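You operate a simulated robot arm through the tools that you are given. There is no shell and no other tool.

Carry out the task below with a simulated two-armed robot. There is one attempt and no reset: what you move stays moved.

## Task
Swing the hood over the mat and blow the blue plate clean at 2 bar.
Fine: air pump on for it, off after; leave plate and pump knob there.

The check looks at the end state, three seconds after you hand in, the way a careful person would. Anything else that was tipped, shoved, dropped, spilled or broken makes it a failure.

## Robot
Two 7-joint arms with fingered hands on one trunk that stands fixed in place. Base frame: the origin is at the foot of the trunk, x ahead of it, y to its left, z up; the work surface is at about z = 0.871. Units: m, rad, N and s.
The left shoulder is at [0.07, 0.139, 1.133], the right one opposite. With the tool pointing down near the work surface each hand reaches from about 0.46 to 0.84 m from the base axis, measured 20 degrees to its own side. Payload 3.9 kg a hand.
Tool frame (each hand has its own): the origin (TCP) lies between the finger pads and is the grasp point; the fingertips stand 0.029 m ahead of it; z points along the fingers, y is the line along which they close. The gripper opens to 0.1 m; its body begins 0.034 m behind the TCP. The gripper is a hand of 5 fingers: y runs from the thumb to the fingers, the wrist lies at [-0.015, -0.105, -0.177] in the tool frame, and closing takes about 1.5 s.
Orientation is that of the tool frame in the base frame, as a unit quaternion [x, y, z, w]. With the fingers straight down and the wrist toward the robot, the tool's x, y and z point along [0, 1, 0], [1, 0, 0] and [0, 0, -1] of the base frame.

## Interface
- The arms move only by the tool jog_arm. It takes "left_moves", "right_moves" or both (then of equal length, played together; a hand with none holds still); each is a list that holds one entry, the list of rows, each a list of 6 numbers: the shift along the tool's x, y, z in units of 25 mm (1.0 is 25 mm), then the turn, a rotation vector about the tool's x, y, z in units of 6 degrees (1.0 is 6 degrees). In form: [[[dx, dy, dz, ax, ay, az], ...]]. A call has 1 to 20 rows; each row shifts and turns the commanded pose from where the row before left it, along the tool's axes as they then stand. "left_claw" and "right_claw" are, for a hand that has rows, the opening, from 0 (shut) to 1 (fully open), set as the call begins (left out, the last holds). A call with a number of a shift or a turn outside -1 to 1 is refused whole. Rows are played at 5 a second. More than 0.05 m and 0.15 rad between two rows, or a gripper value outside its range, and nothing of the call is played. A pose out of reach is approached as far as the arm can. The call stops where the force on the tool passes 90 N (or 10 N more than at its start, if that is more) or the arm is blocked; 0.2 s more then pass. Each finger travels about 0.153 m/s and halts on what it meets, pressing with about 33 N; the grip force reading is that of the motor and also rises with nothing between the fingers. The clock runs only during rows and for 0.2 s after the last one: add rows that do not move to give the fingers time. It gives the time, the measured TCP pose, the force on the tool (base axes), the opening and the grip force at its end, in the units of the frame above (readings bear some noise), with the torque about the TCP (base axes, N m) and any sound that the robot's microphone picked up.
- Cameras (640 x 400 px; columns grow to the right, rows downward): "scene" is now at [0.1302, -0.0392, 1.4558]; the picture's right is [-0.43, -0.90, 0.00], its down [-0.49, 0.24, -0.84] and it looks along [0.75, -0.36, -0.55] (base axes); focal length 214 px, centre (320, 200). "left" rides on the left gripper at [-0.066, -0.086, -0.121] in its tool frame; the picture's right is [-0.76, -0.31, 0.58], its down [0.59, -0.70, 0.40] and it looks along [0.28, 0.64, 0.71] (tool axes); focal length 247 px, centre (320, 200). "right" rides on the right gripper at [0.066, -0.086, -0.121] in its tool frame; the picture's right is [-0.76, 0.31, -0.58], its down [-0.59, -0.70, 0.40] and it looks along [-0.28, 0.64, 0.71] (tool axes); focal length 247 px, centre (320, 200).
- camera(camera): a new picture of that camera. It takes no simulated time.
- move_column(by): slides the trunk up (or, below 0, down) by that many m; the arms and the scene camera ride with it, the base frame stays. It gives what a move gives, with no picture.
- finger_targets(index, middle, ring, little, thumb_bend, thumb_turn, hand): sets how far each is bent, from 0 (flat) to 100 (curled in); at 30 the hand is open as for a grip, at 70 the pads meet at the TCP. One left out holds its place. A second passes; each finger stops where it meets its share of the squeeze, and holds until it gets a number again. A gripper value or a shape takes the hand back. It gives what a move gives, with no picture; readings hold the bend of each and the force on index, middle, ring, little, thumb and palm. thumb_turn goes from beside the hand (0) to across from the fingers (100), as for a grip.
- grasp_type(shape, hand): the hand has 5 fingers and takes this shape, open, in about a second: jaw (thumb against the fingers, like two jaws); tri (thumb and two fingers); tip (a fingertip pinch); poke (one finger out to press); point (the index stretched); flat (the hand flat); cup (the hand cupped); fist (a fist). The gripper value then closes the fingers along that shape, each until it touches; the sizes above hold for jaw. It gives what a move gives, with no picture.
- head_to(pan, tilt): turns the head with the scene camera to pan (to the left, within 1.501 rad either way) and tilt (down, from -0.506 to 1.204), counted from straight ahead of the robot. It gives what a move gives.
- point_at(camera, pixels): there is no depth. For up to 12 entries [column, row, z] of the newest picture of that camera ("zoom" is the newest enlarged one), the place [x, y] in the base frame at which the ray of that pixel passes the height z, good to about 0.002 m. It takes no simulated time.
- zoom(camera, box): a new picture of the part [left, top, right, bottom] of that camera's present view, enlarged. It takes no simulated time.
- sign_off(): hands the job in; it is judged then, once.

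Leave the grippers open and the arms clear of the work at the hand-in unless told otherwise.

The tools are called after "Request:" as name(argument=value, ...) on one line, values as JSON. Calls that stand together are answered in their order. jog_arm: Moves the arms, as the interface text tells. Its arguments: {"type":"object","properties":{"left_moves":{"type":"array","items":{"type":"array","items":{"type":"array","items":{"type":"number"}}}},"left_claw":{"type":"number"},"right_moves":{"type":"array","items":{"type":"array","items":{"type":"array","items":{"type":"number"}}}},"right_claw":{"type":"number"}},"required":[]} The other tools are called the same way: move_column (by) moves the trunk up or down; grasp_type (shape, hand) gives the hand a shape; finger_targets (index, middle, ring, little, thumb_bend, thumb_turn, hand) moves the fingers one by one; head_to (pan, tilt) turns the head that bears the scene camera; camera (camera) takes a picture; point_at (camera, pixels) gives the place at which the rays of pixels pass given heights; zoom (camera, box) takes an enlarged picture of a part of a camera's view; sign_off () hands the job in.

At the start:

```text
clock: 0.0
left_tcp_pos: [0.4272, 0.0619, 1.3728]
left_tcp_rot: [0.767, 0.641, 0.0, 0.0]
left_ft_force: [0.4, 0.0, 0.0]
left_ft_torque: [0.04, -0.01, 0.01]
left_opening: 0.0994
left_grip_force: 0.0
left_shape: jaw
left_bend: [30.0, 30.0, 30.0, 30.0, 30.0, 98.0]
left_finger forces: [0.0, 0.1, 0.0, 0.0, 0.0, 0.0]
right_tcp_pos: [0.4338, -0.265, 1.3567]
right_tcp_rot: [0.767, 0.642, 0.0, 0.0]
right_ft_force: [-0.3, -0.6, 0.1]
right_ft_torque: [0.02, -0.01, 0.0]
right_opening: 0.1
right_grip_force: 0.1
right_shape: jaw
right_bend: [30.0, 30.0, 30.0, 30.0, 30.0, 98.0]
right_finger forces: [0.1, 0.0, 0.1, 0.0, 0.1, 0.1]
trunk travel left (down, up): [-0.775, 0.065]
head pan, tilt (commanded): [-0.447, 0.581]
```

scene: 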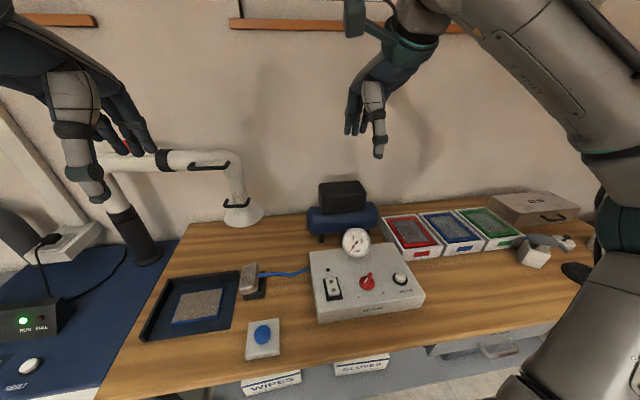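
right: 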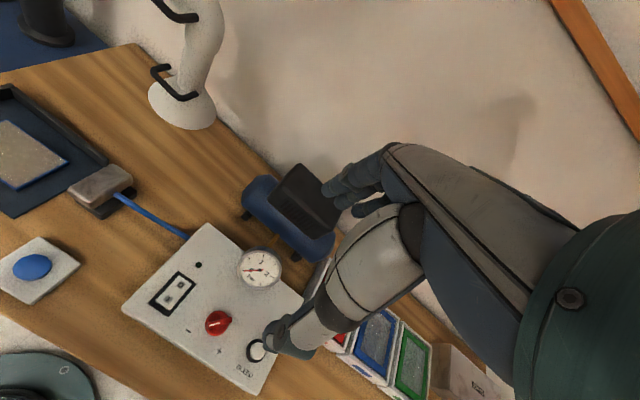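
left: 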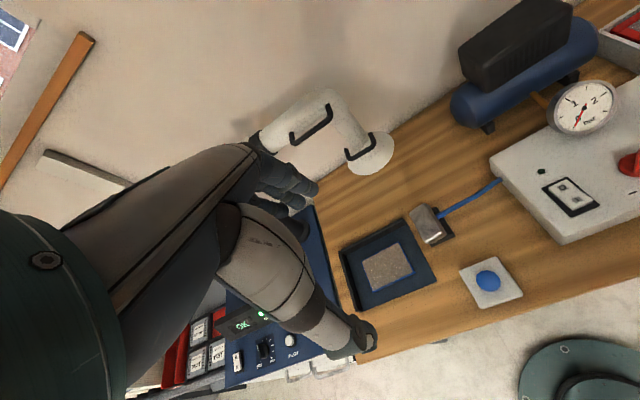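

I see a bench with a mat (a tray with a dusty plate framed in blue), an air nozzle on a holder, a pump box with gauge, switch, red knob, white button, a blue push button on a plate, and a jointed white arm with hood on the left. I'll take a closer look before moving anything.

Request:
zoom(camera="scene", box=[220, 170, 440, 370])

Request:
zoom(camera="scene", box=[0, 120, 280, 400])

Request:
zoom(camera="scene", box=[360, 160, 640, 360])

```text
2.00 times, centred on (330, 270) of scene
```

zoom: 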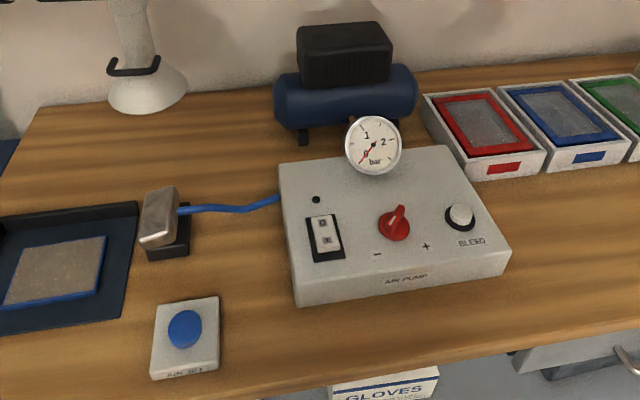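

```text
1.43 times, centred on (140, 260) of scene
```

zoom: 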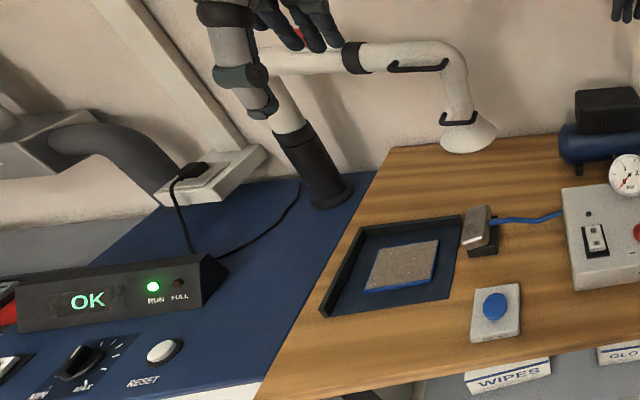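

```text
2.00 times, centred on (500, 260) of scene
```

zoom: 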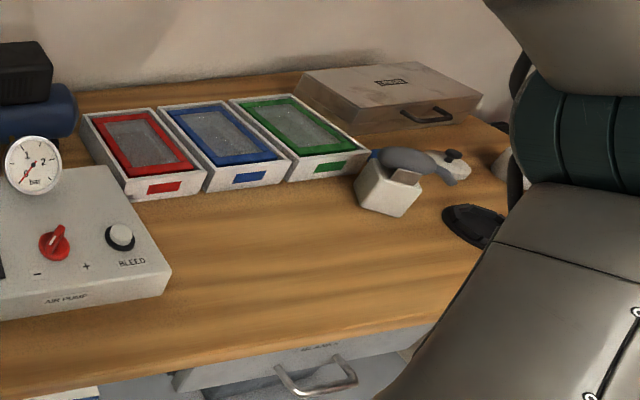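

The air nozzle stands at scene (252,280), aimed at the mat; its blue button is at (262,335). To see the extraction unit on the left, I'll pan the head left and look down.

Request:
head_to(pan=0.15, tilt=0.75)

Request:
camera(camera="scene")

```text
clock: 1.0
left_tcp_pos: [0.4273, 0.0617, 1.3741]
left_tcp_rot: [0.767, 0.642, 0.0, 0.0]
left_ft_force: [0.0, 0.4, 0.4]
left_ft_torque: [-0.02, 0.04, -0.02]
left_opening: 0.0998
left_grip_force: 0.2
left_shape: jaw
left_bend: [30.0, 30.0, 30.0, 30.0, 30.0, 98.0]
left_finger forces: [0.0, 0.0, 0.0, 0.0, 0.0, 0.0]
right_tcp_pos: [0.4324, -0.265, 1.356]
right_tcp_rot: [0.767, 0.642, 0.0, 0.0]
right_ft_force: [0.4, -0.2, -0.6]
right_ft_torque: [-0.02, 0.0, 0.03]
right_opening: 0.0998
right_grip_force: 0.0
right_shape: jaw
right_bend: [30.0, 30.0, 30.0, 30.0, 30.0, 98.0]
right_finger forces: [0.0, 0.0, 0.0, 0.1, 0.0, 0.0]
trunk travel left (down, up): [-0.775, 0.065]
head pan, tilt (commanded): [0.15, 0.75]
```

```text
taken
```

scene: 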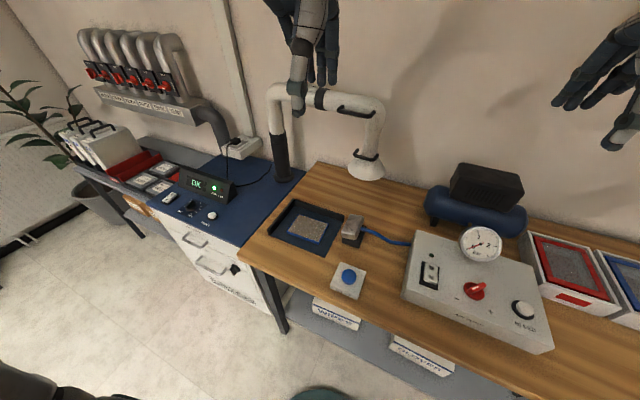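

The whole bench is in view now. On the left I can see the extraction unit, a display reading OK, and a manifold with red-handled valves. I'll zoom on each part.

Request:
zoom(camera="scene", box=[60, 20, 220, 120])

Request:
zoom(camera="scene", box=[110, 130, 270, 230])

Request:
zoom(camera="scene", box=[240, 70, 400, 190])

Request:
zoom(camera="scene", box=[250, 180, 410, 310])

Request:
zoom(camera="scene", box=[390, 200, 570, 360])

```text
4.00 times, centred on (140, 70) of scene
```

zoom: 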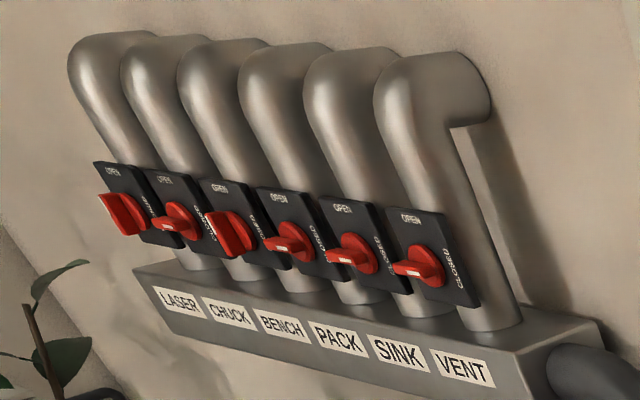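

```text
4.00 times, centred on (190, 180) of scene
```

zoom: 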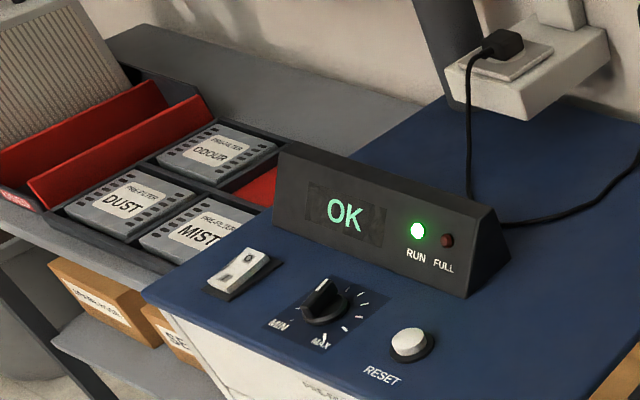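

```text
3.33 times, centred on (320, 130) of scene
```

zoom: 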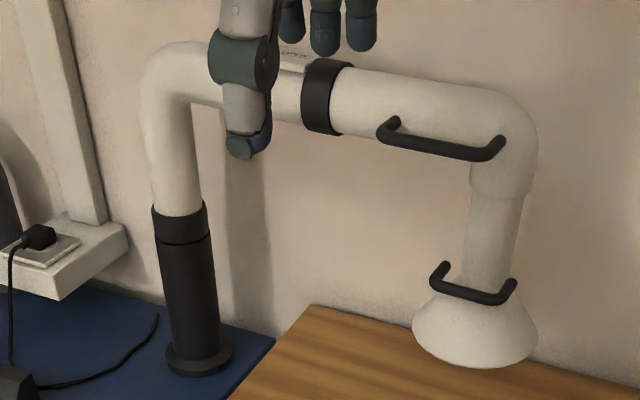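

```text
3.08 times, centred on (330, 245) of scene
```

zoom: 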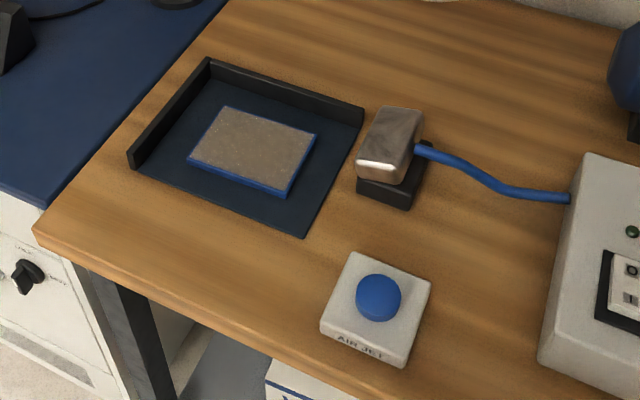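

```text
2.50 times, centred on (480, 280) of scene
```

zoom: 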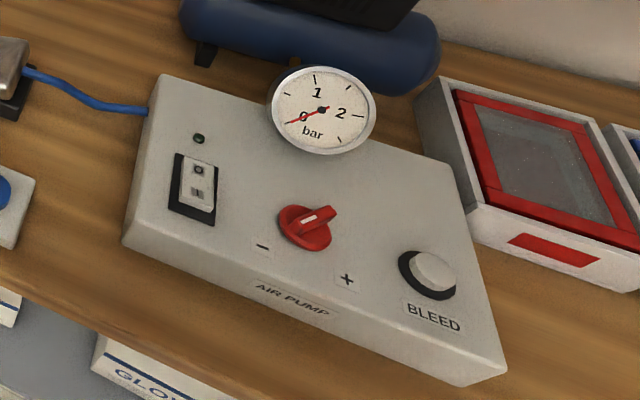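

Readings so far: the extraction is running (OK, green RUN lamp) and the BENCH valve handle is lined up with OPEN. The pump rocker is at O, the gauge reads 0 and the knob is somewhere mid-range. The button plate says AIR JET. Next I'll get positions for the main objects from this scene picture.

Request:
camera(camera="scene")

Request:
point_at(camera="scene", pixels=[[295, 200, 0.871], [344, 213, 0.871], [328, 256, 0.871], [270, 234, 0.871], [307, 231, 0.88], [349, 276, 0.91], [351, 235, 0.92], [288, 176, 0.871], [367, 176, 0.95], [367, 176, 1.0], [475, 291, 0.95], [429, 275, 0.95]])

Request:
point_at(camera="scene", pixels=[[404, 293, 0.871], [545, 353, 0.871], [425, 232, 0.95], [530, 275, 0.95], [481, 245, 1.0], [350, 282, 0.871], [333, 293, 0.871], [360, 300, 0.871], [366, 272, 0.871], [338, 262, 0.871], [365, 155, 1.0], [365, 155, 1.1]])

```text
taken
```

scene: 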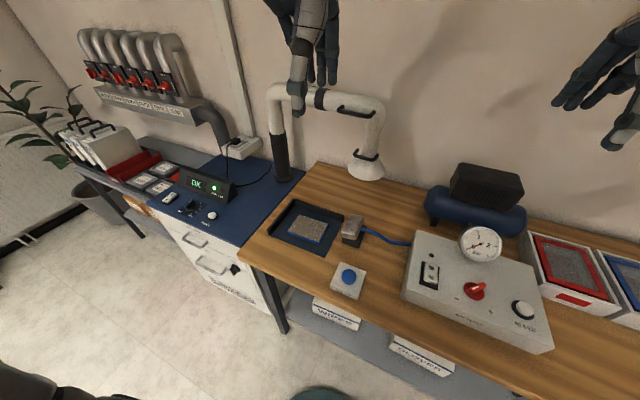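

```text
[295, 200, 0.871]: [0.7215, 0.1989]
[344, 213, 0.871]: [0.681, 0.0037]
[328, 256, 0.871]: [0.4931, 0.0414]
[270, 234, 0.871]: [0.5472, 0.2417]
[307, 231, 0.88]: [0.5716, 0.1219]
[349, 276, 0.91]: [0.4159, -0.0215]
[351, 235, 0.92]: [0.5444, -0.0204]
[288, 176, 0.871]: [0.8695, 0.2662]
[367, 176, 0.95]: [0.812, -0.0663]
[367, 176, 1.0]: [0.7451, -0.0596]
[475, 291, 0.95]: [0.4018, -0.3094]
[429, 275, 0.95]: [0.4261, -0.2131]
```

```text
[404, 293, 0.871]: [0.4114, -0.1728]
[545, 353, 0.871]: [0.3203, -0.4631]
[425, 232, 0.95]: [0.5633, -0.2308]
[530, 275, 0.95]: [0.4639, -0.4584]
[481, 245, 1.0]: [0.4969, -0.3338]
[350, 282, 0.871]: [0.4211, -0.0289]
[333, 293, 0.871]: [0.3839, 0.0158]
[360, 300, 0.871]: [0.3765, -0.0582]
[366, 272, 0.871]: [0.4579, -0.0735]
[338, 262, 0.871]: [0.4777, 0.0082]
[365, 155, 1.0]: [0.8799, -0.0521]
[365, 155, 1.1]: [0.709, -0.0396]
```

The mat centre is about (0.61, 0.12), the mast foot about (0.88, 0.27), and the pump box covers roughly x 0.32–0.56, y −0.17…−0.46. To fix the hood height I need a second viewpoint, so I'll take views from both wrist cameras.

Request:
zoom(camera="left", box=[220, 80, 420, 205])

Request:
zoom(camera="right", box=[60, 0, 300, 150])

Request:
zoom(camera="left", box=[320, 180, 540, 330])

Request:
zoom(camera="right", box=[100, 200, 340, 400])

```text
3.20 times, centred on (320, 142) of left
```

zoom: 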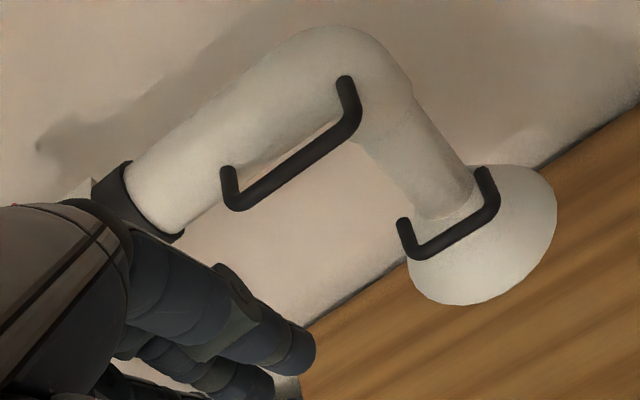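

```text
2.67 times, centred on (180, 75) of right
```

zoom: 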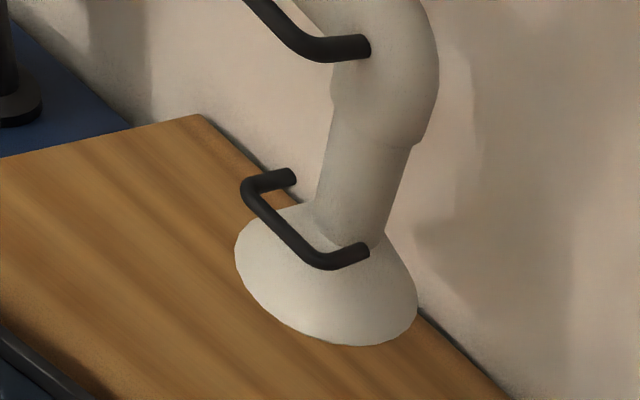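

```text
2.67 times, centred on (430, 255) of left
```

zoom: 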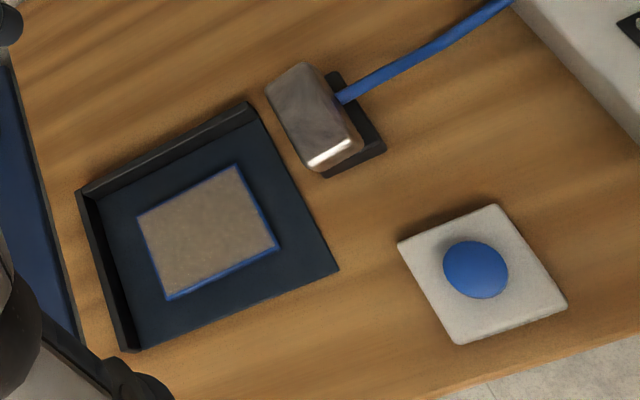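

```text
2.00 times, centred on (220, 300) of right
```

zoom: 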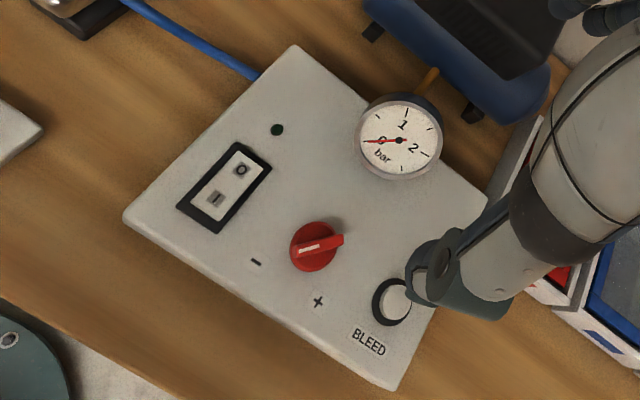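

I can see the hood handle from all three cameras. Its corners are at about left-cam (348,159)/(375,144), right-cam (153,71)/(180,99) and scene (354,156)/(377,160). I'll cast these rays at several heights to triangulate.

Request:
camera(camera="left")

Request:
camera(camera="right")

Request:
point_at(camera="left", pixels=[[348.1, 159.7, 1.0], [348.1, 159.7, 1.1], [348.1, 159.7, 1.2], [374.7, 144.1, 1.0], [374.7, 144.1, 1.1], [374.7, 144.1, 1.2], [291, 144, 1.1], [291, 144, 1.2], [291, 144, 1.3], [331, 120, 1.1], [331, 120, 1.2], [331, 120, 1.3]])

Request:
point_at(camera="right", pixels=[[152.6, 71.25, 1.0], [152.6, 71.25, 1.1], [152.6, 71.25, 1.2], [180, 99.4, 1.0], [180, 99.4, 1.1], [180, 99.4, 1.2], [182, 23, 1.0], [182, 23, 1.1], [182, 23, 1.2]])

Request:
point_at(camera="scene", pixels=[[353.9, 155.5, 1.0], [353.9, 155.5, 1.1], [353.9, 155.5, 1.2], [377, 160, 1.0], [377, 160, 1.1], [377, 160, 1.2], [341, 110, 1.1], [341, 110, 1.2], [341, 110, 1.3], [367, 117, 1.1], [367, 117, 1.2], [367, 117, 1.3]])

```text
taken
```

left: 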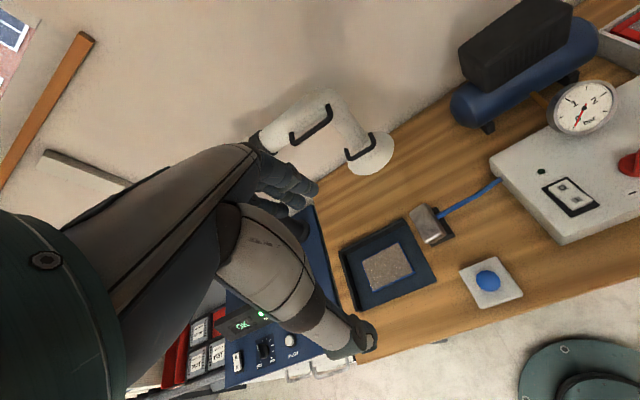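

```text
taken
```

right: 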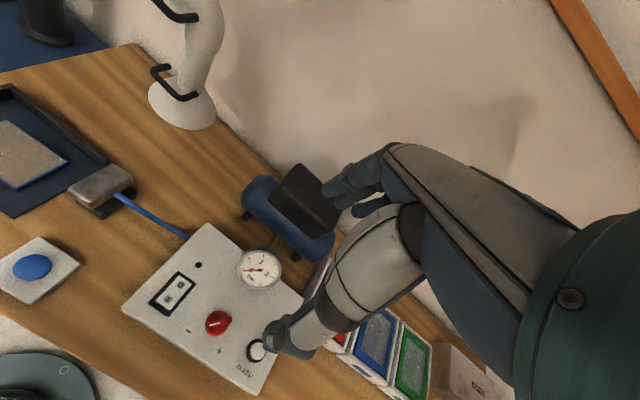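

```text
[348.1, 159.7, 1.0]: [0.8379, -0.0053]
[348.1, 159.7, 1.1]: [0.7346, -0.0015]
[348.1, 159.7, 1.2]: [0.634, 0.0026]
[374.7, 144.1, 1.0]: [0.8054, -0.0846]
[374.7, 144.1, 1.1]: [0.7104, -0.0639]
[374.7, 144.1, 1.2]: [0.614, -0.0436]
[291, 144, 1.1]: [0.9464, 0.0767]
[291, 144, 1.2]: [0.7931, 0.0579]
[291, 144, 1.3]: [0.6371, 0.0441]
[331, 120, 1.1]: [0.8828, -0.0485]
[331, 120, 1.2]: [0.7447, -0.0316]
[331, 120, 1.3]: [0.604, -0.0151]
```

```text
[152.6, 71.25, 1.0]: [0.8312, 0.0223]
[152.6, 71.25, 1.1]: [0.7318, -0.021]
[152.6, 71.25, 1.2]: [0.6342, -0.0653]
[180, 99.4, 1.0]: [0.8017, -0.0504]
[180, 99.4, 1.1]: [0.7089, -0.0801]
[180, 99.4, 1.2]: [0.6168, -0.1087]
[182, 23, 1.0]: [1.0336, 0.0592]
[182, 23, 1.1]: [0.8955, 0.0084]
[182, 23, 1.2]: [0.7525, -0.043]
```

```text
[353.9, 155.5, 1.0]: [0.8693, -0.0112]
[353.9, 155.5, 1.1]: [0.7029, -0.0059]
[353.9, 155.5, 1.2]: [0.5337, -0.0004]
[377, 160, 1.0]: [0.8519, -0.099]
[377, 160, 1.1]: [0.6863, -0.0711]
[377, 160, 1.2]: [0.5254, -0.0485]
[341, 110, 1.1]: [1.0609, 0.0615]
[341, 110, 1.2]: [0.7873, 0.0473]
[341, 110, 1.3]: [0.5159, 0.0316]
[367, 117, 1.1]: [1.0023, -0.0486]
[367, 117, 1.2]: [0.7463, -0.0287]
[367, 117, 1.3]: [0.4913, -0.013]
```

The rays agree: the hood handle bar runs from about (0.774,−0.003) to (0.740,−0.071) at z≈1.06, and the upper handle is at z≈1.2. Next I need the collar and mast positions, to tell whether the arm has one joint or two. Collar pixels are scene (322,99) and left-cam (264,143).

Request:
point_at(camera="scene", pixels=[[322.4, 99, 1.15], [322.4, 99, 1.2], [322.4, 99, 1.25], [283.4, 176.5, 0.871], [278, 137.5, 1.0], [278, 137.5, 1.05], [278, 137.5, 1.1], [274, 92, 1.2], [274, 92, 1.25], [366.5, 170.5, 0.95], [366.5, 170.5, 1.0], [366.5, 170.5, 1.05]])

Request:
point_at(camera="left", pixels=[[263.75, 142.5, 1.15], [263.75, 142.5, 1.2], [263.75, 142.5, 1.25], [371.5, 155, 0.95], [371.5, 155, 1.0], [371.5, 155, 1.05]])

Request:
point_at(camera="right", pixels=[[182, 103, 0.95], [182, 103, 1.0], [182, 103, 1.05], [45, 35, 0.871], [62, 40, 0.871]])

```text
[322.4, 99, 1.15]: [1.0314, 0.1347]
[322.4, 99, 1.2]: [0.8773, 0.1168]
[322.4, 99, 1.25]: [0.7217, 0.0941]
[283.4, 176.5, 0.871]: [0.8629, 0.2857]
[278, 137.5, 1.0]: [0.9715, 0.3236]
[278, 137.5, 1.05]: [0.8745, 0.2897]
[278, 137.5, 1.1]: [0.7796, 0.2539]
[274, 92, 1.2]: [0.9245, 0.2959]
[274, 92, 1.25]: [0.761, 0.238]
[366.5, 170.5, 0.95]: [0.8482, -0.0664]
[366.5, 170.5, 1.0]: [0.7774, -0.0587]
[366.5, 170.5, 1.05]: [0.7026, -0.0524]
```

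```text
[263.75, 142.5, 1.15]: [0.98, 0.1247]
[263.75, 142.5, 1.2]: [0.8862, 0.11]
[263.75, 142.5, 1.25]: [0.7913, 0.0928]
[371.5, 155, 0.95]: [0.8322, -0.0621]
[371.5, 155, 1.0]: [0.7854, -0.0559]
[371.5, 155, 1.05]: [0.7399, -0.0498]
```

```text
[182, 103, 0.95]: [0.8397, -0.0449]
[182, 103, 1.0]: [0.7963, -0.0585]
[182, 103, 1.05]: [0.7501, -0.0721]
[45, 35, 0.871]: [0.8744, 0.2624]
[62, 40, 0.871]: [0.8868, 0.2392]
```

The arm has two joints: the mast at about (0.87,0.28), an elbow collar at (0.88,0.11,1.2), and the hood rim centre at about (0.80,−0.058,0.985). So whichever handle I hold sets where the hood goes. I'll zoom in tight on both handles from several cameras to judge thickness and clearance.

Request:
zoom(camera="scene", box=[330, 95, 394, 135])

Request:
zoom(camera="scene", box=[335, 135, 399, 185])

Request:
zoom(camera="left", box=[280, 85, 400, 180])

Request:
zoom(camera="scene", box=[260, 70, 340, 190])

```text
10.00 times, centred on (362, 115) of scene
```

zoom: 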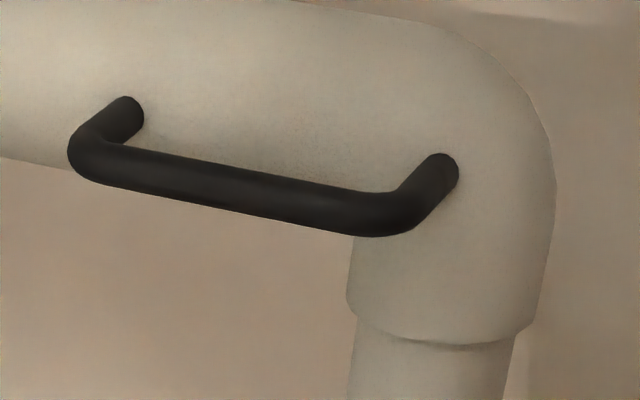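

```text
8.00 times, centred on (367, 160) of scene
```

zoom: 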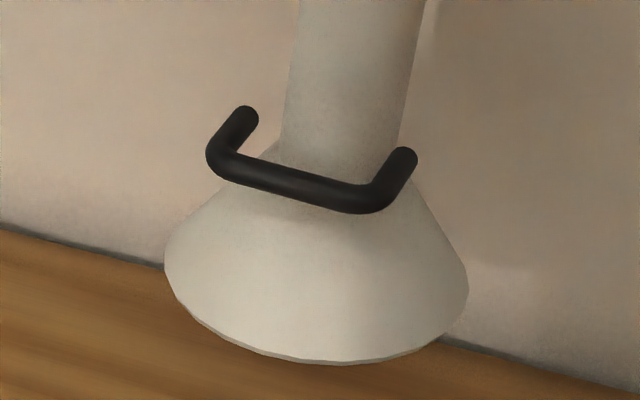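

```text
4.21 times, centred on (340, 132) of left
```

zoom: 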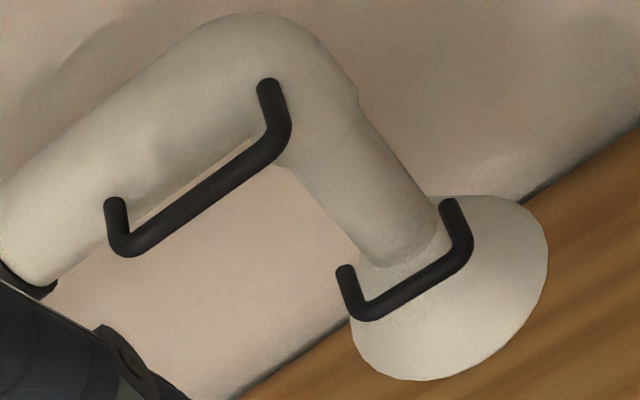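

```text
3.33 times, centred on (300, 130) of scene
```

zoom: 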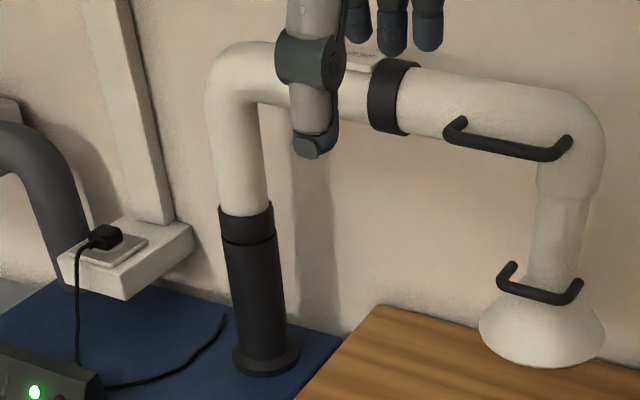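

The upper bar's ends are at scene (340,111)/(367.5,116.5) and left-cam (295,142.7)/(329.3,119.4). I'll triangulate it more precisely.

Request:
point_at(camera="scene", pixels=[[340, 111, 1.15], [340, 111, 1.2], [340, 111, 1.25], [367.5, 116.5, 1.15], [367.5, 116.5, 1.2], [367.5, 116.5, 1.25]])

Request:
point_at(camera="left", pixels=[[294.9, 142.7, 1.15], [294.9, 142.7, 1.2], [294.9, 142.7, 1.25], [329.3, 119.4, 1.15], [329.3, 119.4, 1.2], [329.3, 119.4, 1.25]])

```text
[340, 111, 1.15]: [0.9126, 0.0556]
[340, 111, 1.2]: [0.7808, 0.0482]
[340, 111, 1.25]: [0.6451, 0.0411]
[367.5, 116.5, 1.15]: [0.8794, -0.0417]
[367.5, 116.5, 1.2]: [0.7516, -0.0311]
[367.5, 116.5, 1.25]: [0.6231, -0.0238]
```

```text
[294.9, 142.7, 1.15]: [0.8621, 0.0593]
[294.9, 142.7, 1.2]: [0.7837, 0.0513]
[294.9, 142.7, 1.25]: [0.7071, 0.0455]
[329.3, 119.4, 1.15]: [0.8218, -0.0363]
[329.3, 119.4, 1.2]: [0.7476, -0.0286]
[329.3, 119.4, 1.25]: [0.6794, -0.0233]
```

The upper bar runs from (0.783,0.050) to (0.748,−0.030) at z≈1.20, with the pipe behind it. I plan to grip it with the left hand pointing almost horizontally forward, fingers above and thumb below. First I'll move the left hand to open space at about (0.60,0.08,1.30), yaw it to face the bar, and start pitching it up.

Request:
jog_arm(left_moves=[[[0.277, 0.954, 0.423, 0, 0, 0], [0.277, 0.954, 0.423, 0, 0, 0], [0.277, 0.954, 0.423, 0, 0, 0], [0.277, 0.954, 0.423, 0, 0, 0], [0.277, 0.954, 0.423, 0, 0, 0], [0.277, 0.954, 0.423, 0, 0, 0], [0.277, 0.954, 0.423, 0, 0, 0], [0, 0, 0, 0, 0, 0.744], [0, 0, 0, 0, 0, 0.744], [0, 0, 0, 0, 0, 0.744], [0, 0, 0, -1, 0, 0], [0, 0, 0, -1, 0, 0], [0, 0, 0, -1, 0, 0], [0, 0, 0, -1, 0, 0], [0, 0, 0, -1, 0, 0], [0, 0, 0, -1, 0, 0], [0, 0, 0, 0, 0, 0]]], left_claw=1.0)

Request:
camera(camera="scene")

```text
clock: 4.6
left_tcp_pos: [0.6003, 0.0793, 1.2993]
left_tcp_rot: [0.796, 0.521, 0.169, 0.259]
left_ft_force: [0.4, -0.4, -0.8]
left_ft_torque: [0.0, 0.01, -0.02]
left_opening: 0.0997
left_grip_force: 0.0
left_shape: jaw
left_bend: [30.0, 30.0, 30.0, 30.0, 30.0, 98.0]
left_finger forces: [0.1, 0.1, 0.0, 0.0, 0.0, 0.0]
right_tcp_pos: [0.4324, -0.2657, 1.3564]
right_tcp_rot: [0.768, 0.641, 0.0, 0.0]
right_ft_force: [-0.2, 0.7, 0.4]
right_ft_torque: [0.0, -0.01, -0.01]
right_opening: 0.0998
right_grip_force: 0.0
right_shape: jaw
right_bend: [30.0, 30.0, 30.0, 30.0, 30.0, 98.0]
right_finger forces: [0.1, 0.1, 0.0, 0.1, 0.1, 0.0]
trunk travel left (down, up): [-0.775, 0.065]
head pan, tilt (commanded): [0.15, 0.75]
```

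```text
taken
```

scene: 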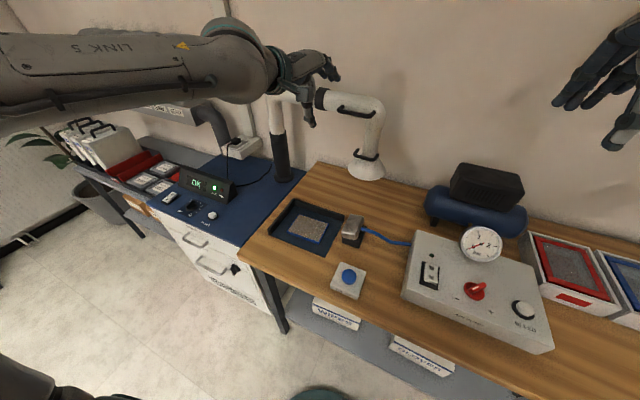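

The arm follows its commands well. I'll finish the pitch to about 78° and move to a pre-grasp roughly 9 cm in front of the bar at bar height.

Request:
jog_arm(left_moves=[[[0, 0, 0, -1, 0, 0], [0, 0, 0, -1, 0, 0], [0, 0, 0, -1, 0, 0], [0, 0, 0, -1, 0, 0], [0, 0, 0, -1, 0, 0], [0, 0, 0, -1, 0, 0], [0, 0, 0, -1, 0, 0], [0, -0.625, 0.8, 0, 0, 0], [0, -0.625, 0.8, 0, 0, 0], [0, -0.625, 0.8, 0, 0, 0], [0, -0.625, 0.8, 0, 0, 0], [0, -0.625, 0.8, 0, 0, 0], [0, 0, 0, 0, 0, 0]]], left_claw=1.0)

Request:
camera(camera="left")

Request:
zoom(camera="scene", box=[240, 60, 420, 190])

```text
clock: 7.4
left_tcp_pos: [0.6651, 0.0512, 1.2102]
left_tcp_rot: [0.694, 0.438, 0.312, 0.479]
left_ft_force: [-0.4, -0.2, -0.4]
left_ft_torque: [-0.02, 0.03, 0.0]
left_opening: 0.0999
left_grip_force: 0.0
left_shape: jaw
left_bend: [30.0, 30.0, 30.0, 30.0, 30.0, 98.0]
left_finger forces: [0.0, 0.0, 0.0, 0.0, 0.0, 0.0]
left hand out of reach, approached as far as the arm can: row 6, 7, 11, 12
right_tcp_pos: [0.4317, -0.2646, 1.3569]
right_tcp_rot: [0.766, 0.642, 0.0, 0.0]
right_ft_force: [-0.9, 0.4, -0.8]
right_ft_torque: [0.0, -0.02, 0.01]
right_opening: 0.1
right_grip_force: 0.1
right_shape: jaw
right_bend: [30.0, 30.0, 30.0, 30.0, 30.0, 98.0]
right_finger forces: [0.0, 0.1, 0.0, 0.1, 0.0, 0.1]
trunk travel left (down, up): [-0.775, 0.065]
head pan, tilt (commanded): [0.15, 0.75]
```

```text
taken
```

left: 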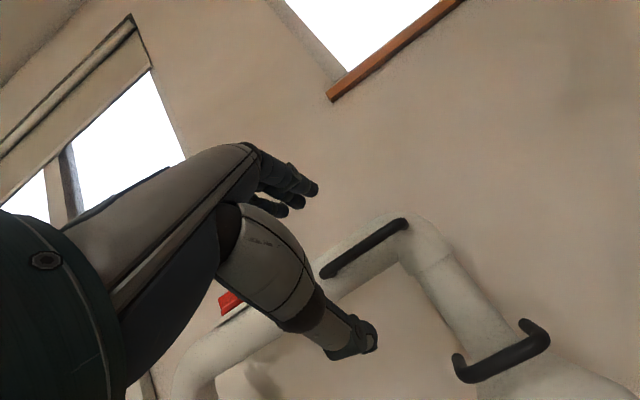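

```text
3.08 times, centred on (330, 125) of scene
```

zoom: 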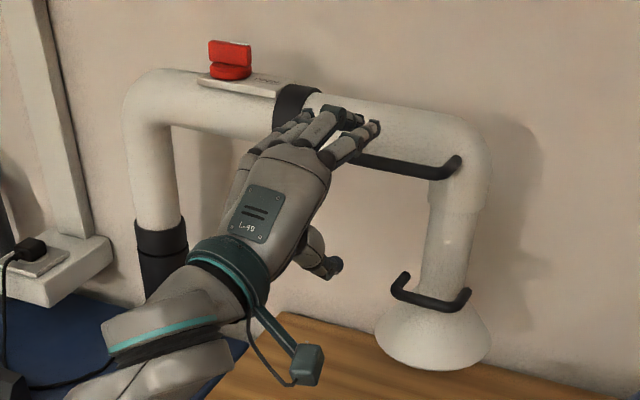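

There is a red damper handle on top of the hood arm that my hand was hiding earlier. I need to read its state, so I'll zoom in on it. The wrist also reports a reach limit: the hand tilts about 20° below horizontal, which should still work for the grip.

Request:
zoom(camera="scene", box=[280, 68, 344, 108])

Request:
zoom(camera="scene", box=[292, 72, 324, 92])

Request:
zoom(camera="left", box=[180, 260, 340, 360])

```text
10.00 times, centred on (312, 88) of scene
```

zoom: 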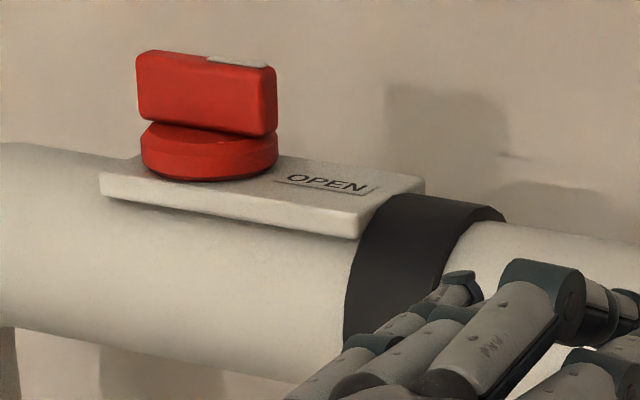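

```text
16.00 times, centred on (308, 82) of scene
```

zoom: 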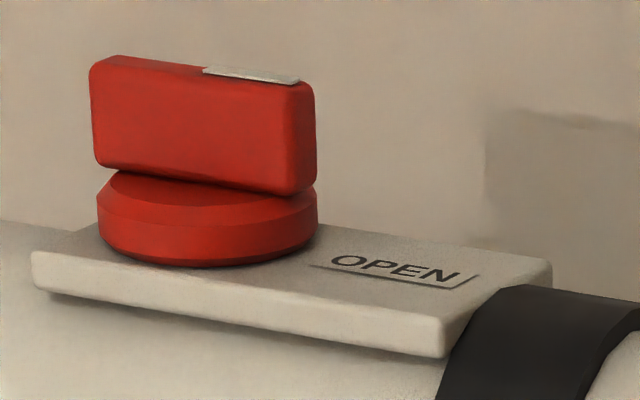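

```text
4.00 times, centred on (260, 310) of left
```

zoom: 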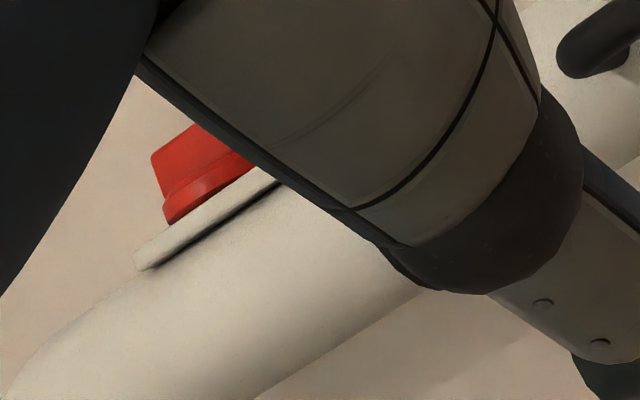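

The damper's white mark points to OPEN, so the hood's suction path is open. Next I'll relax the pitch by 12°, so the commanded pose becomes reachable, and re-read the pose before closing in on the bar.

Request:
jog_arm(left_moves=[[[0, 0, 0, 1, 0, 0], [0, 0, 0, 1, 0, 0], [0, 0, 0, 0, 0, 0]]], left_claw=1.0)

```text
clock: 8.2
left_tcp_pos: [0.6651, 0.0514, 1.2078]
left_tcp_rot: [0.735, 0.47, 0.268, 0.408]
left_ft_force: [0.4, -0.6, -0.6]
left_ft_torque: [0.04, -0.04, -0.02]
left_opening: 0.1
left_grip_force: 0.1
left_shape: jaw
left_bend: [30.0, 30.0, 30.0, 30.0, 30.0, 98.0]
left_finger forces: [0.0, 0.1, 0.1, 0.0, 0.1, 0.1]
right_tcp_pos: [0.4334, -0.2653, 1.3557]
right_tcp_rot: [0.767, 0.642, 0.0, 0.0]
right_ft_force: [-0.5, 1.1, -0.1]
right_ft_torque: [0.03, 0.0, 0.0]
right_opening: 0.0998
right_grip_force: 0.0
right_shape: jaw
right_bend: [30.0, 30.0, 30.0, 30.0, 30.0, 98.0]
right_finger forces: [0.0, 0.0, 0.0, 0.0, 0.1, 0.0]
trunk travel left (down, up): [-0.775, 0.065]
head pan, tilt (commanded): [0.15, 0.75]
```

The tilt is now about 31° below horizontal. I'll pitch back 6° and advance roughly 80% of the way to the bar, then look.

Request:
jog_arm(left_moves=[[[0, 0, 0, -1, 0, 0], [0.03, 0.317, 0.75, 0, 0, 0], [0.03, 0.317, 0.75, 0, 0, 0], [0.03, 0.317, 0.75, 0, 0, 0], [0, 0, 0, 0, 0, 0]]], left_claw=1.0)

Request:
zoom(camera="scene", box=[280, 70, 400, 160])

Request:
camera(camera="left")

Request:
camera(camera="right")

```text
clock: 9.4
left_tcp_pos: [0.7226, 0.0273, 1.2054]
left_tcp_rot: [0.713, 0.455, 0.292, 0.447]
left_ft_force: [0.6, 0.1, 0.0]
left_ft_torque: [0.02, 0.01, 0.01]
left_opening: 0.0996
left_grip_force: 0.0
left_shape: jaw
left_bend: [30.0, 30.0, 30.0, 30.0, 30.0, 98.0]
left_finger forces: [0.1, 0.1, 0.0, 0.1, 0.0, 0.0]
right_tcp_pos: [0.4332, -0.2649, 1.3573]
right_tcp_rot: [0.767, 0.642, 0.0, 0.0]
right_ft_force: [0.9, 0.8, -0.8]
right_ft_torque: [0.0, 0.01, 0.02]
right_opening: 0.0999
right_grip_force: 0.0
right_shape: jaw
right_bend: [30.0, 30.0, 30.0, 30.0, 30.0, 98.0]
right_finger forces: [0.1, 0.0, 0.0, 0.1, 0.2, 0.0]
trunk travel left (down, up): [-0.775, 0.065]
head pan, tilt (commanded): [0.15, 0.75]
```

```text
4.44 times, centred on (340, 115) of scene
```

zoom: 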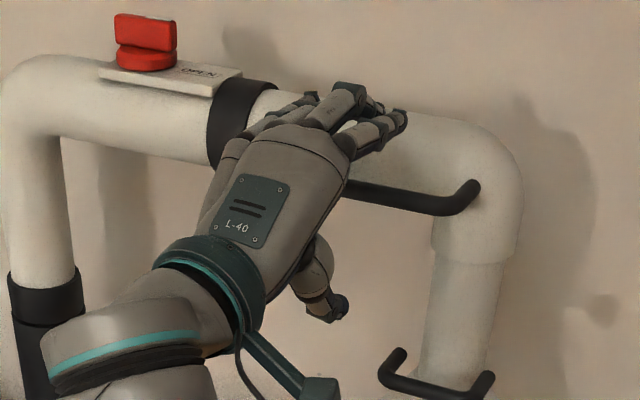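

```text
taken
```

left: 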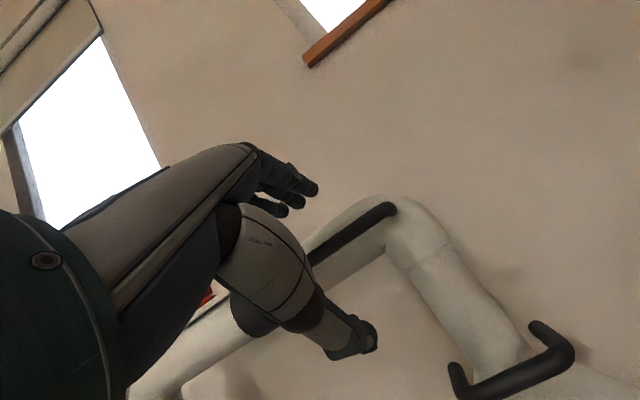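

```text
taken
```

right: 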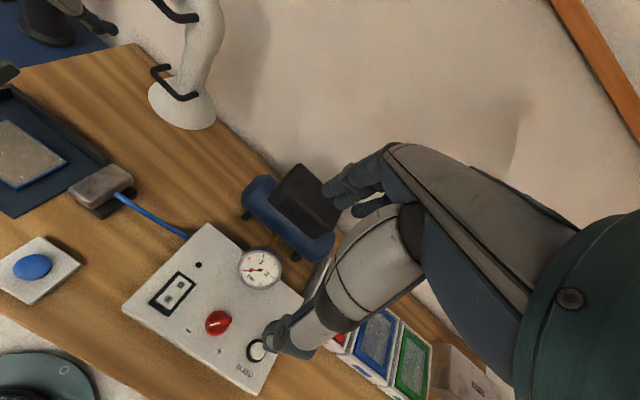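

The fingers are above the bar and the thumb below it, with no contact yet. I'll advance the last ~37 mm so the bar lies between the pads.

Request:
jog_arm(left_moves=[[[0.04, 0.3, 0.73, 0, 0, 0], [0.04, 0.3, 0.73, 0, 0, 0], [0, 0, 0, 0, 0, 0]]], left_claw=1.0)

Request:
zoom(camera="scene", box=[290, 75, 390, 150])

Request:
zoom(camera="left", box=[200, 130, 460, 380])

```text
clock: 10.2
left_tcp_pos: [0.7579, 0.0144, 1.2034]
left_tcp_rot: [0.712, 0.456, 0.293, 0.447]
left_ft_force: [-0.4, 0.3, -0.4]
left_ft_torque: [0.02, 0.0, 0.0]
left_opening: 0.0997
left_grip_force: 0.0
left_shape: jaw
left_bend: [30.0, 30.0, 30.0, 30.0, 30.0, 98.0]
left_finger forces: [0.0, 0.1, 0.1, 0.0, 0.0, 0.0]
right_tcp_pos: [0.4327, -0.2645, 1.3566]
right_tcp_rot: [0.767, 0.642, 0.0, 0.0]
right_ft_force: [0.3, 0.2, 0.0]
right_ft_torque: [-0.01, 0.05, -0.01]
right_opening: 0.0999
right_grip_force: 0.0
right_shape: jaw
right_bend: [30.0, 30.0, 30.0, 30.0, 30.0, 98.0]
right_finger forces: [0.1, 0.1, 0.1, 0.0, 0.0, 0.0]
trunk travel left (down, up): [-0.775, 0.065]
head pan, tilt (commanded): [0.15, 0.75]
```

```text
5.33 times, centred on (340, 112) of scene
```

zoom: 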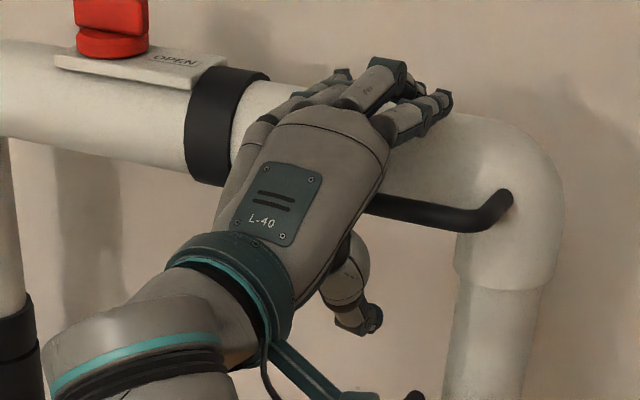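

```text
1.60 times, centred on (330, 255) of left
```

zoom: 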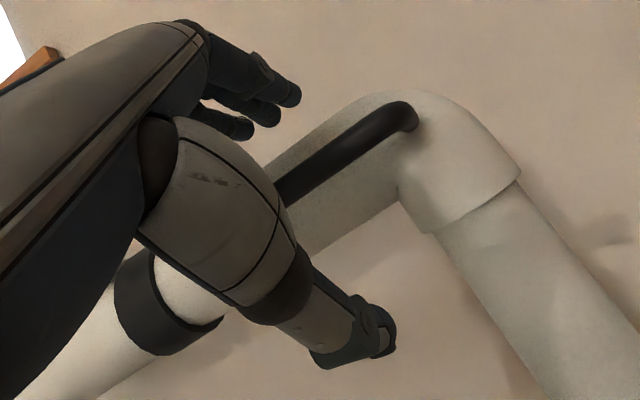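

There is no contact force and the bar sits between fingers and thumb. I'll close the left hand now and wait about 2 s.

Request:
jog_arm(left_moves=[[[0, 0, 0, 0, 0, 0], [0, 0, 0, 0, 0, 0], [0, 0, 0, 0, 0, 0], [0, 0, 0, 0, 0, 0], [0, 0, 0, 0, 0, 0], [0, 0, 0, 0, 0, 0], [0, 0, 0, 0, 0, 0], [0, 0, 0, 0, 0, 0]]], left_claw=0.0)

Request:
zoom(camera="scene", box=[290, 75, 390, 150])

Request:
zoom(camera="left", box=[200, 130, 460, 380])

```text
clock: 12.0
left_tcp_pos: [0.7596, 0.0132, 1.2017]
left_tcp_rot: [0.713, 0.455, 0.292, 0.447]
left_ft_force: [1.4, 0.6, -0.5]
left_ft_torque: [0.16, -0.07, -0.04]
left_opening: 0.0001
left_grip_force: 33.6
left_shape: jaw
left_bend: [71.0, 70.0, 70.0, 70.0, 71.0, 100.0]
left_finger forces: [12.9, 3.7, 2.9, 2.0, 31.3, 0.0]
right_tcp_pos: [0.4337, -0.2664, 1.3562]
right_tcp_rot: [0.766, 0.642, 0.0, 0.0]
right_ft_force: [0.1, -0.2, 0.6]
right_ft_torque: [0.02, -0.04, 0.01]
right_opening: 0.1001
right_grip_force: 0.0
right_shape: jaw
right_bend: [30.0, 30.0, 30.0, 30.0, 30.0, 98.0]
right_finger forces: [0.0, 0.0, 0.1, 0.0, 0.0, 0.0]
trunk travel left (down, up): [-0.775, 0.065]
head pan, tilt (commanded): [0.15, 0.75]
```

```text
5.33 times, centred on (340, 112) of scene
```

zoom: 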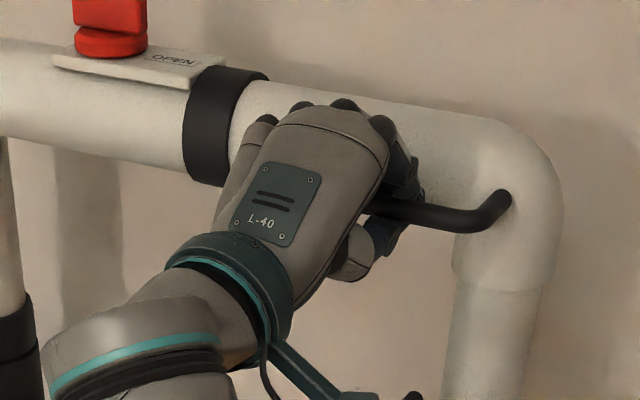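

```text
1.60 times, centred on (330, 255) of left
```

zoom: 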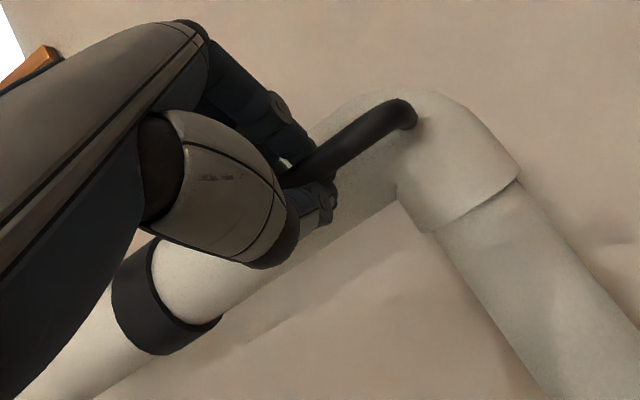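

The fingers closed fully (opening 0), with thumb and index pressing on each other. So the bar is either caged inside the closed loop or just ahead of the tips. I'll zoom in to tell which.

Request:
zoom(camera="left", box=[270, 170, 370, 270])

Request:
zoom(camera="scene", box=[335, 95, 380, 130])

Request:
zoom(camera="right", box=[0, 0, 240, 150])

```text
4.00 times, centred on (320, 220) of left
```

zoom: 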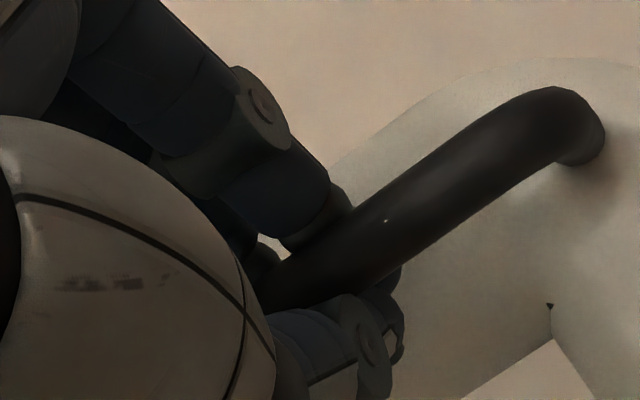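

```text
11.43 times, centred on (358, 112) of scene
```

zoom: 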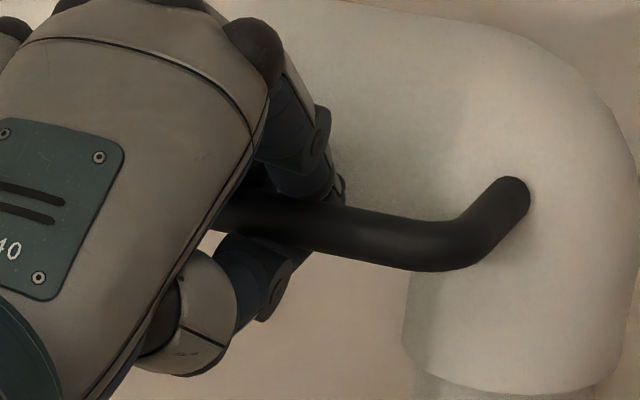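

```text
2.67 times, centred on (120, 75) of right
```

zoom: 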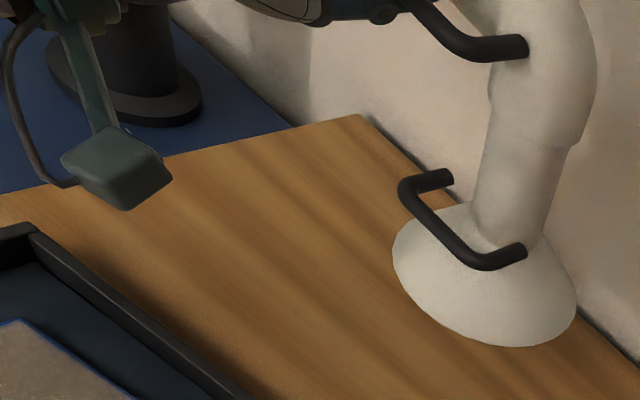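

The bar sits inside the closed thumb/index loop. I'll pull the handle along the arc I worked out for the two links (mast about (0.87,0.28), elbow at the collar), yawing the hand with it, and do only a quarter of the way first to test resistance.

Request:
jog_arm(left_moves=[[[0.092, -0.341, -0.715, -0.008, -0.766, 0.366], [0.084, -0.336, -0.704, -0.008, -0.766, 0.366], [0.068, -0.338, -0.708, -0.008, -0.766, 0.366], [0, 0, 0, 0, 0, 0]]])

Request:
camera(camera="scene")

```text
clock: 13.0
left_tcp_pos: [0.7141, 0.0489, 1.2021]
left_tcp_rot: [0.767, 0.358, 0.23, 0.481]
left_ft_force: [1.9, 2.2, -6.1]
left_ft_torque: [0.13, -0.01, 0.07]
left_opening: 0.0
left_grip_force: 33.0
left_shape: jaw
left_bend: [71.0, 70.0, 70.0, 70.0, 71.0, 100.0]
left_finger forces: [11.9, 3.0, 1.6, 2.4, 33.2, 0.0]
right_tcp_pos: [0.4339, -0.2646, 1.3553]
right_tcp_rot: [0.767, 0.642, -0.001, 0.0]
right_ft_force: [0.5, -0.7, 0.0]
right_ft_torque: [0.0, 0.0, 0.0]
right_opening: 0.1001
right_grip_force: 0.1
right_shape: jaw
right_bend: [30.0, 30.0, 30.0, 30.0, 30.0, 98.0]
right_finger forces: [0.0, 0.0, 0.1, 0.1, 0.0, 0.0]
trunk travel left (down, up): [-0.775, 0.065]
head pan, tilt (commanded): [0.15, 0.75]
```

```text
taken
```

scene: 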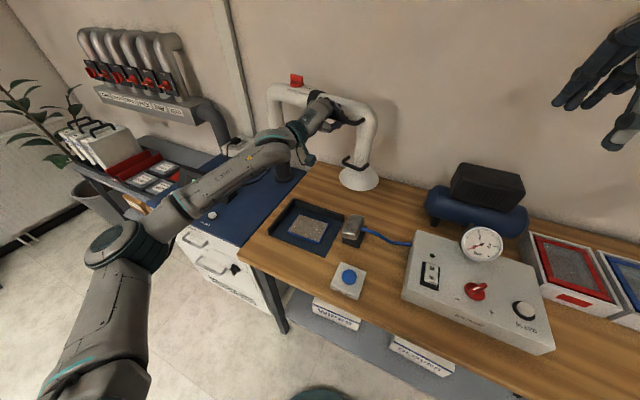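

The hood follows (now at scene ~(358,180)) with only about 6 N of force. I'll continue along the arc.

Request:
jog_arm(left_moves=[[[0.06, -0.332, -0.697, -0.008, -0.766, 0.366], [0.048, -0.329, -0.69, -0.008, -0.766, 0.366], [0.04, -0.324, -0.679, -0.008, -0.766, 0.366], [0.028, -0.324, -0.679, -0.008, -0.766, 0.366], [0, 0, 0, 0, 0, 0]]])

Request:
camera(camera="scene")

```text
clock: 14.2
left_tcp_pos: [0.6633, 0.1061, 1.2027]
left_tcp_rot: [0.819, 0.215, 0.14, 0.513]
left_ft_force: [-0.4, -1.7, -12.5]
left_ft_torque: [0.14, 0.05, 0.1]
left_opening: 0.0001
left_grip_force: 33.1
left_shape: jaw
left_bend: [71.0, 70.0, 70.0, 70.0, 72.0, 100.0]
left_finger forces: [18.2, 2.1, 0.6, 1.9, 33.5, 0.0]
right_tcp_pos: [0.4335, -0.2659, 1.3551]
right_tcp_rot: [0.767, 0.642, 0.0, 0.0]
right_ft_force: [0.0, 0.2, 0.4]
right_ft_torque: [-0.03, 0.02, 0.01]
right_opening: 0.0998
right_grip_force: 0.0
right_shape: jaw
right_bend: [30.0, 30.0, 30.0, 30.0, 30.0, 98.0]
right_finger forces: [0.0, 0.0, 0.0, 0.0, 0.1, 0.0]
trunk travel left (down, up): [-0.775, 0.065]
head pan, tilt (commanded): [0.15, 0.75]
```

```text
taken
```

scene: 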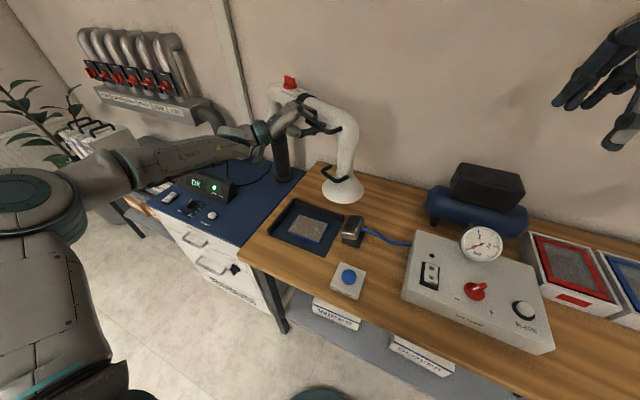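

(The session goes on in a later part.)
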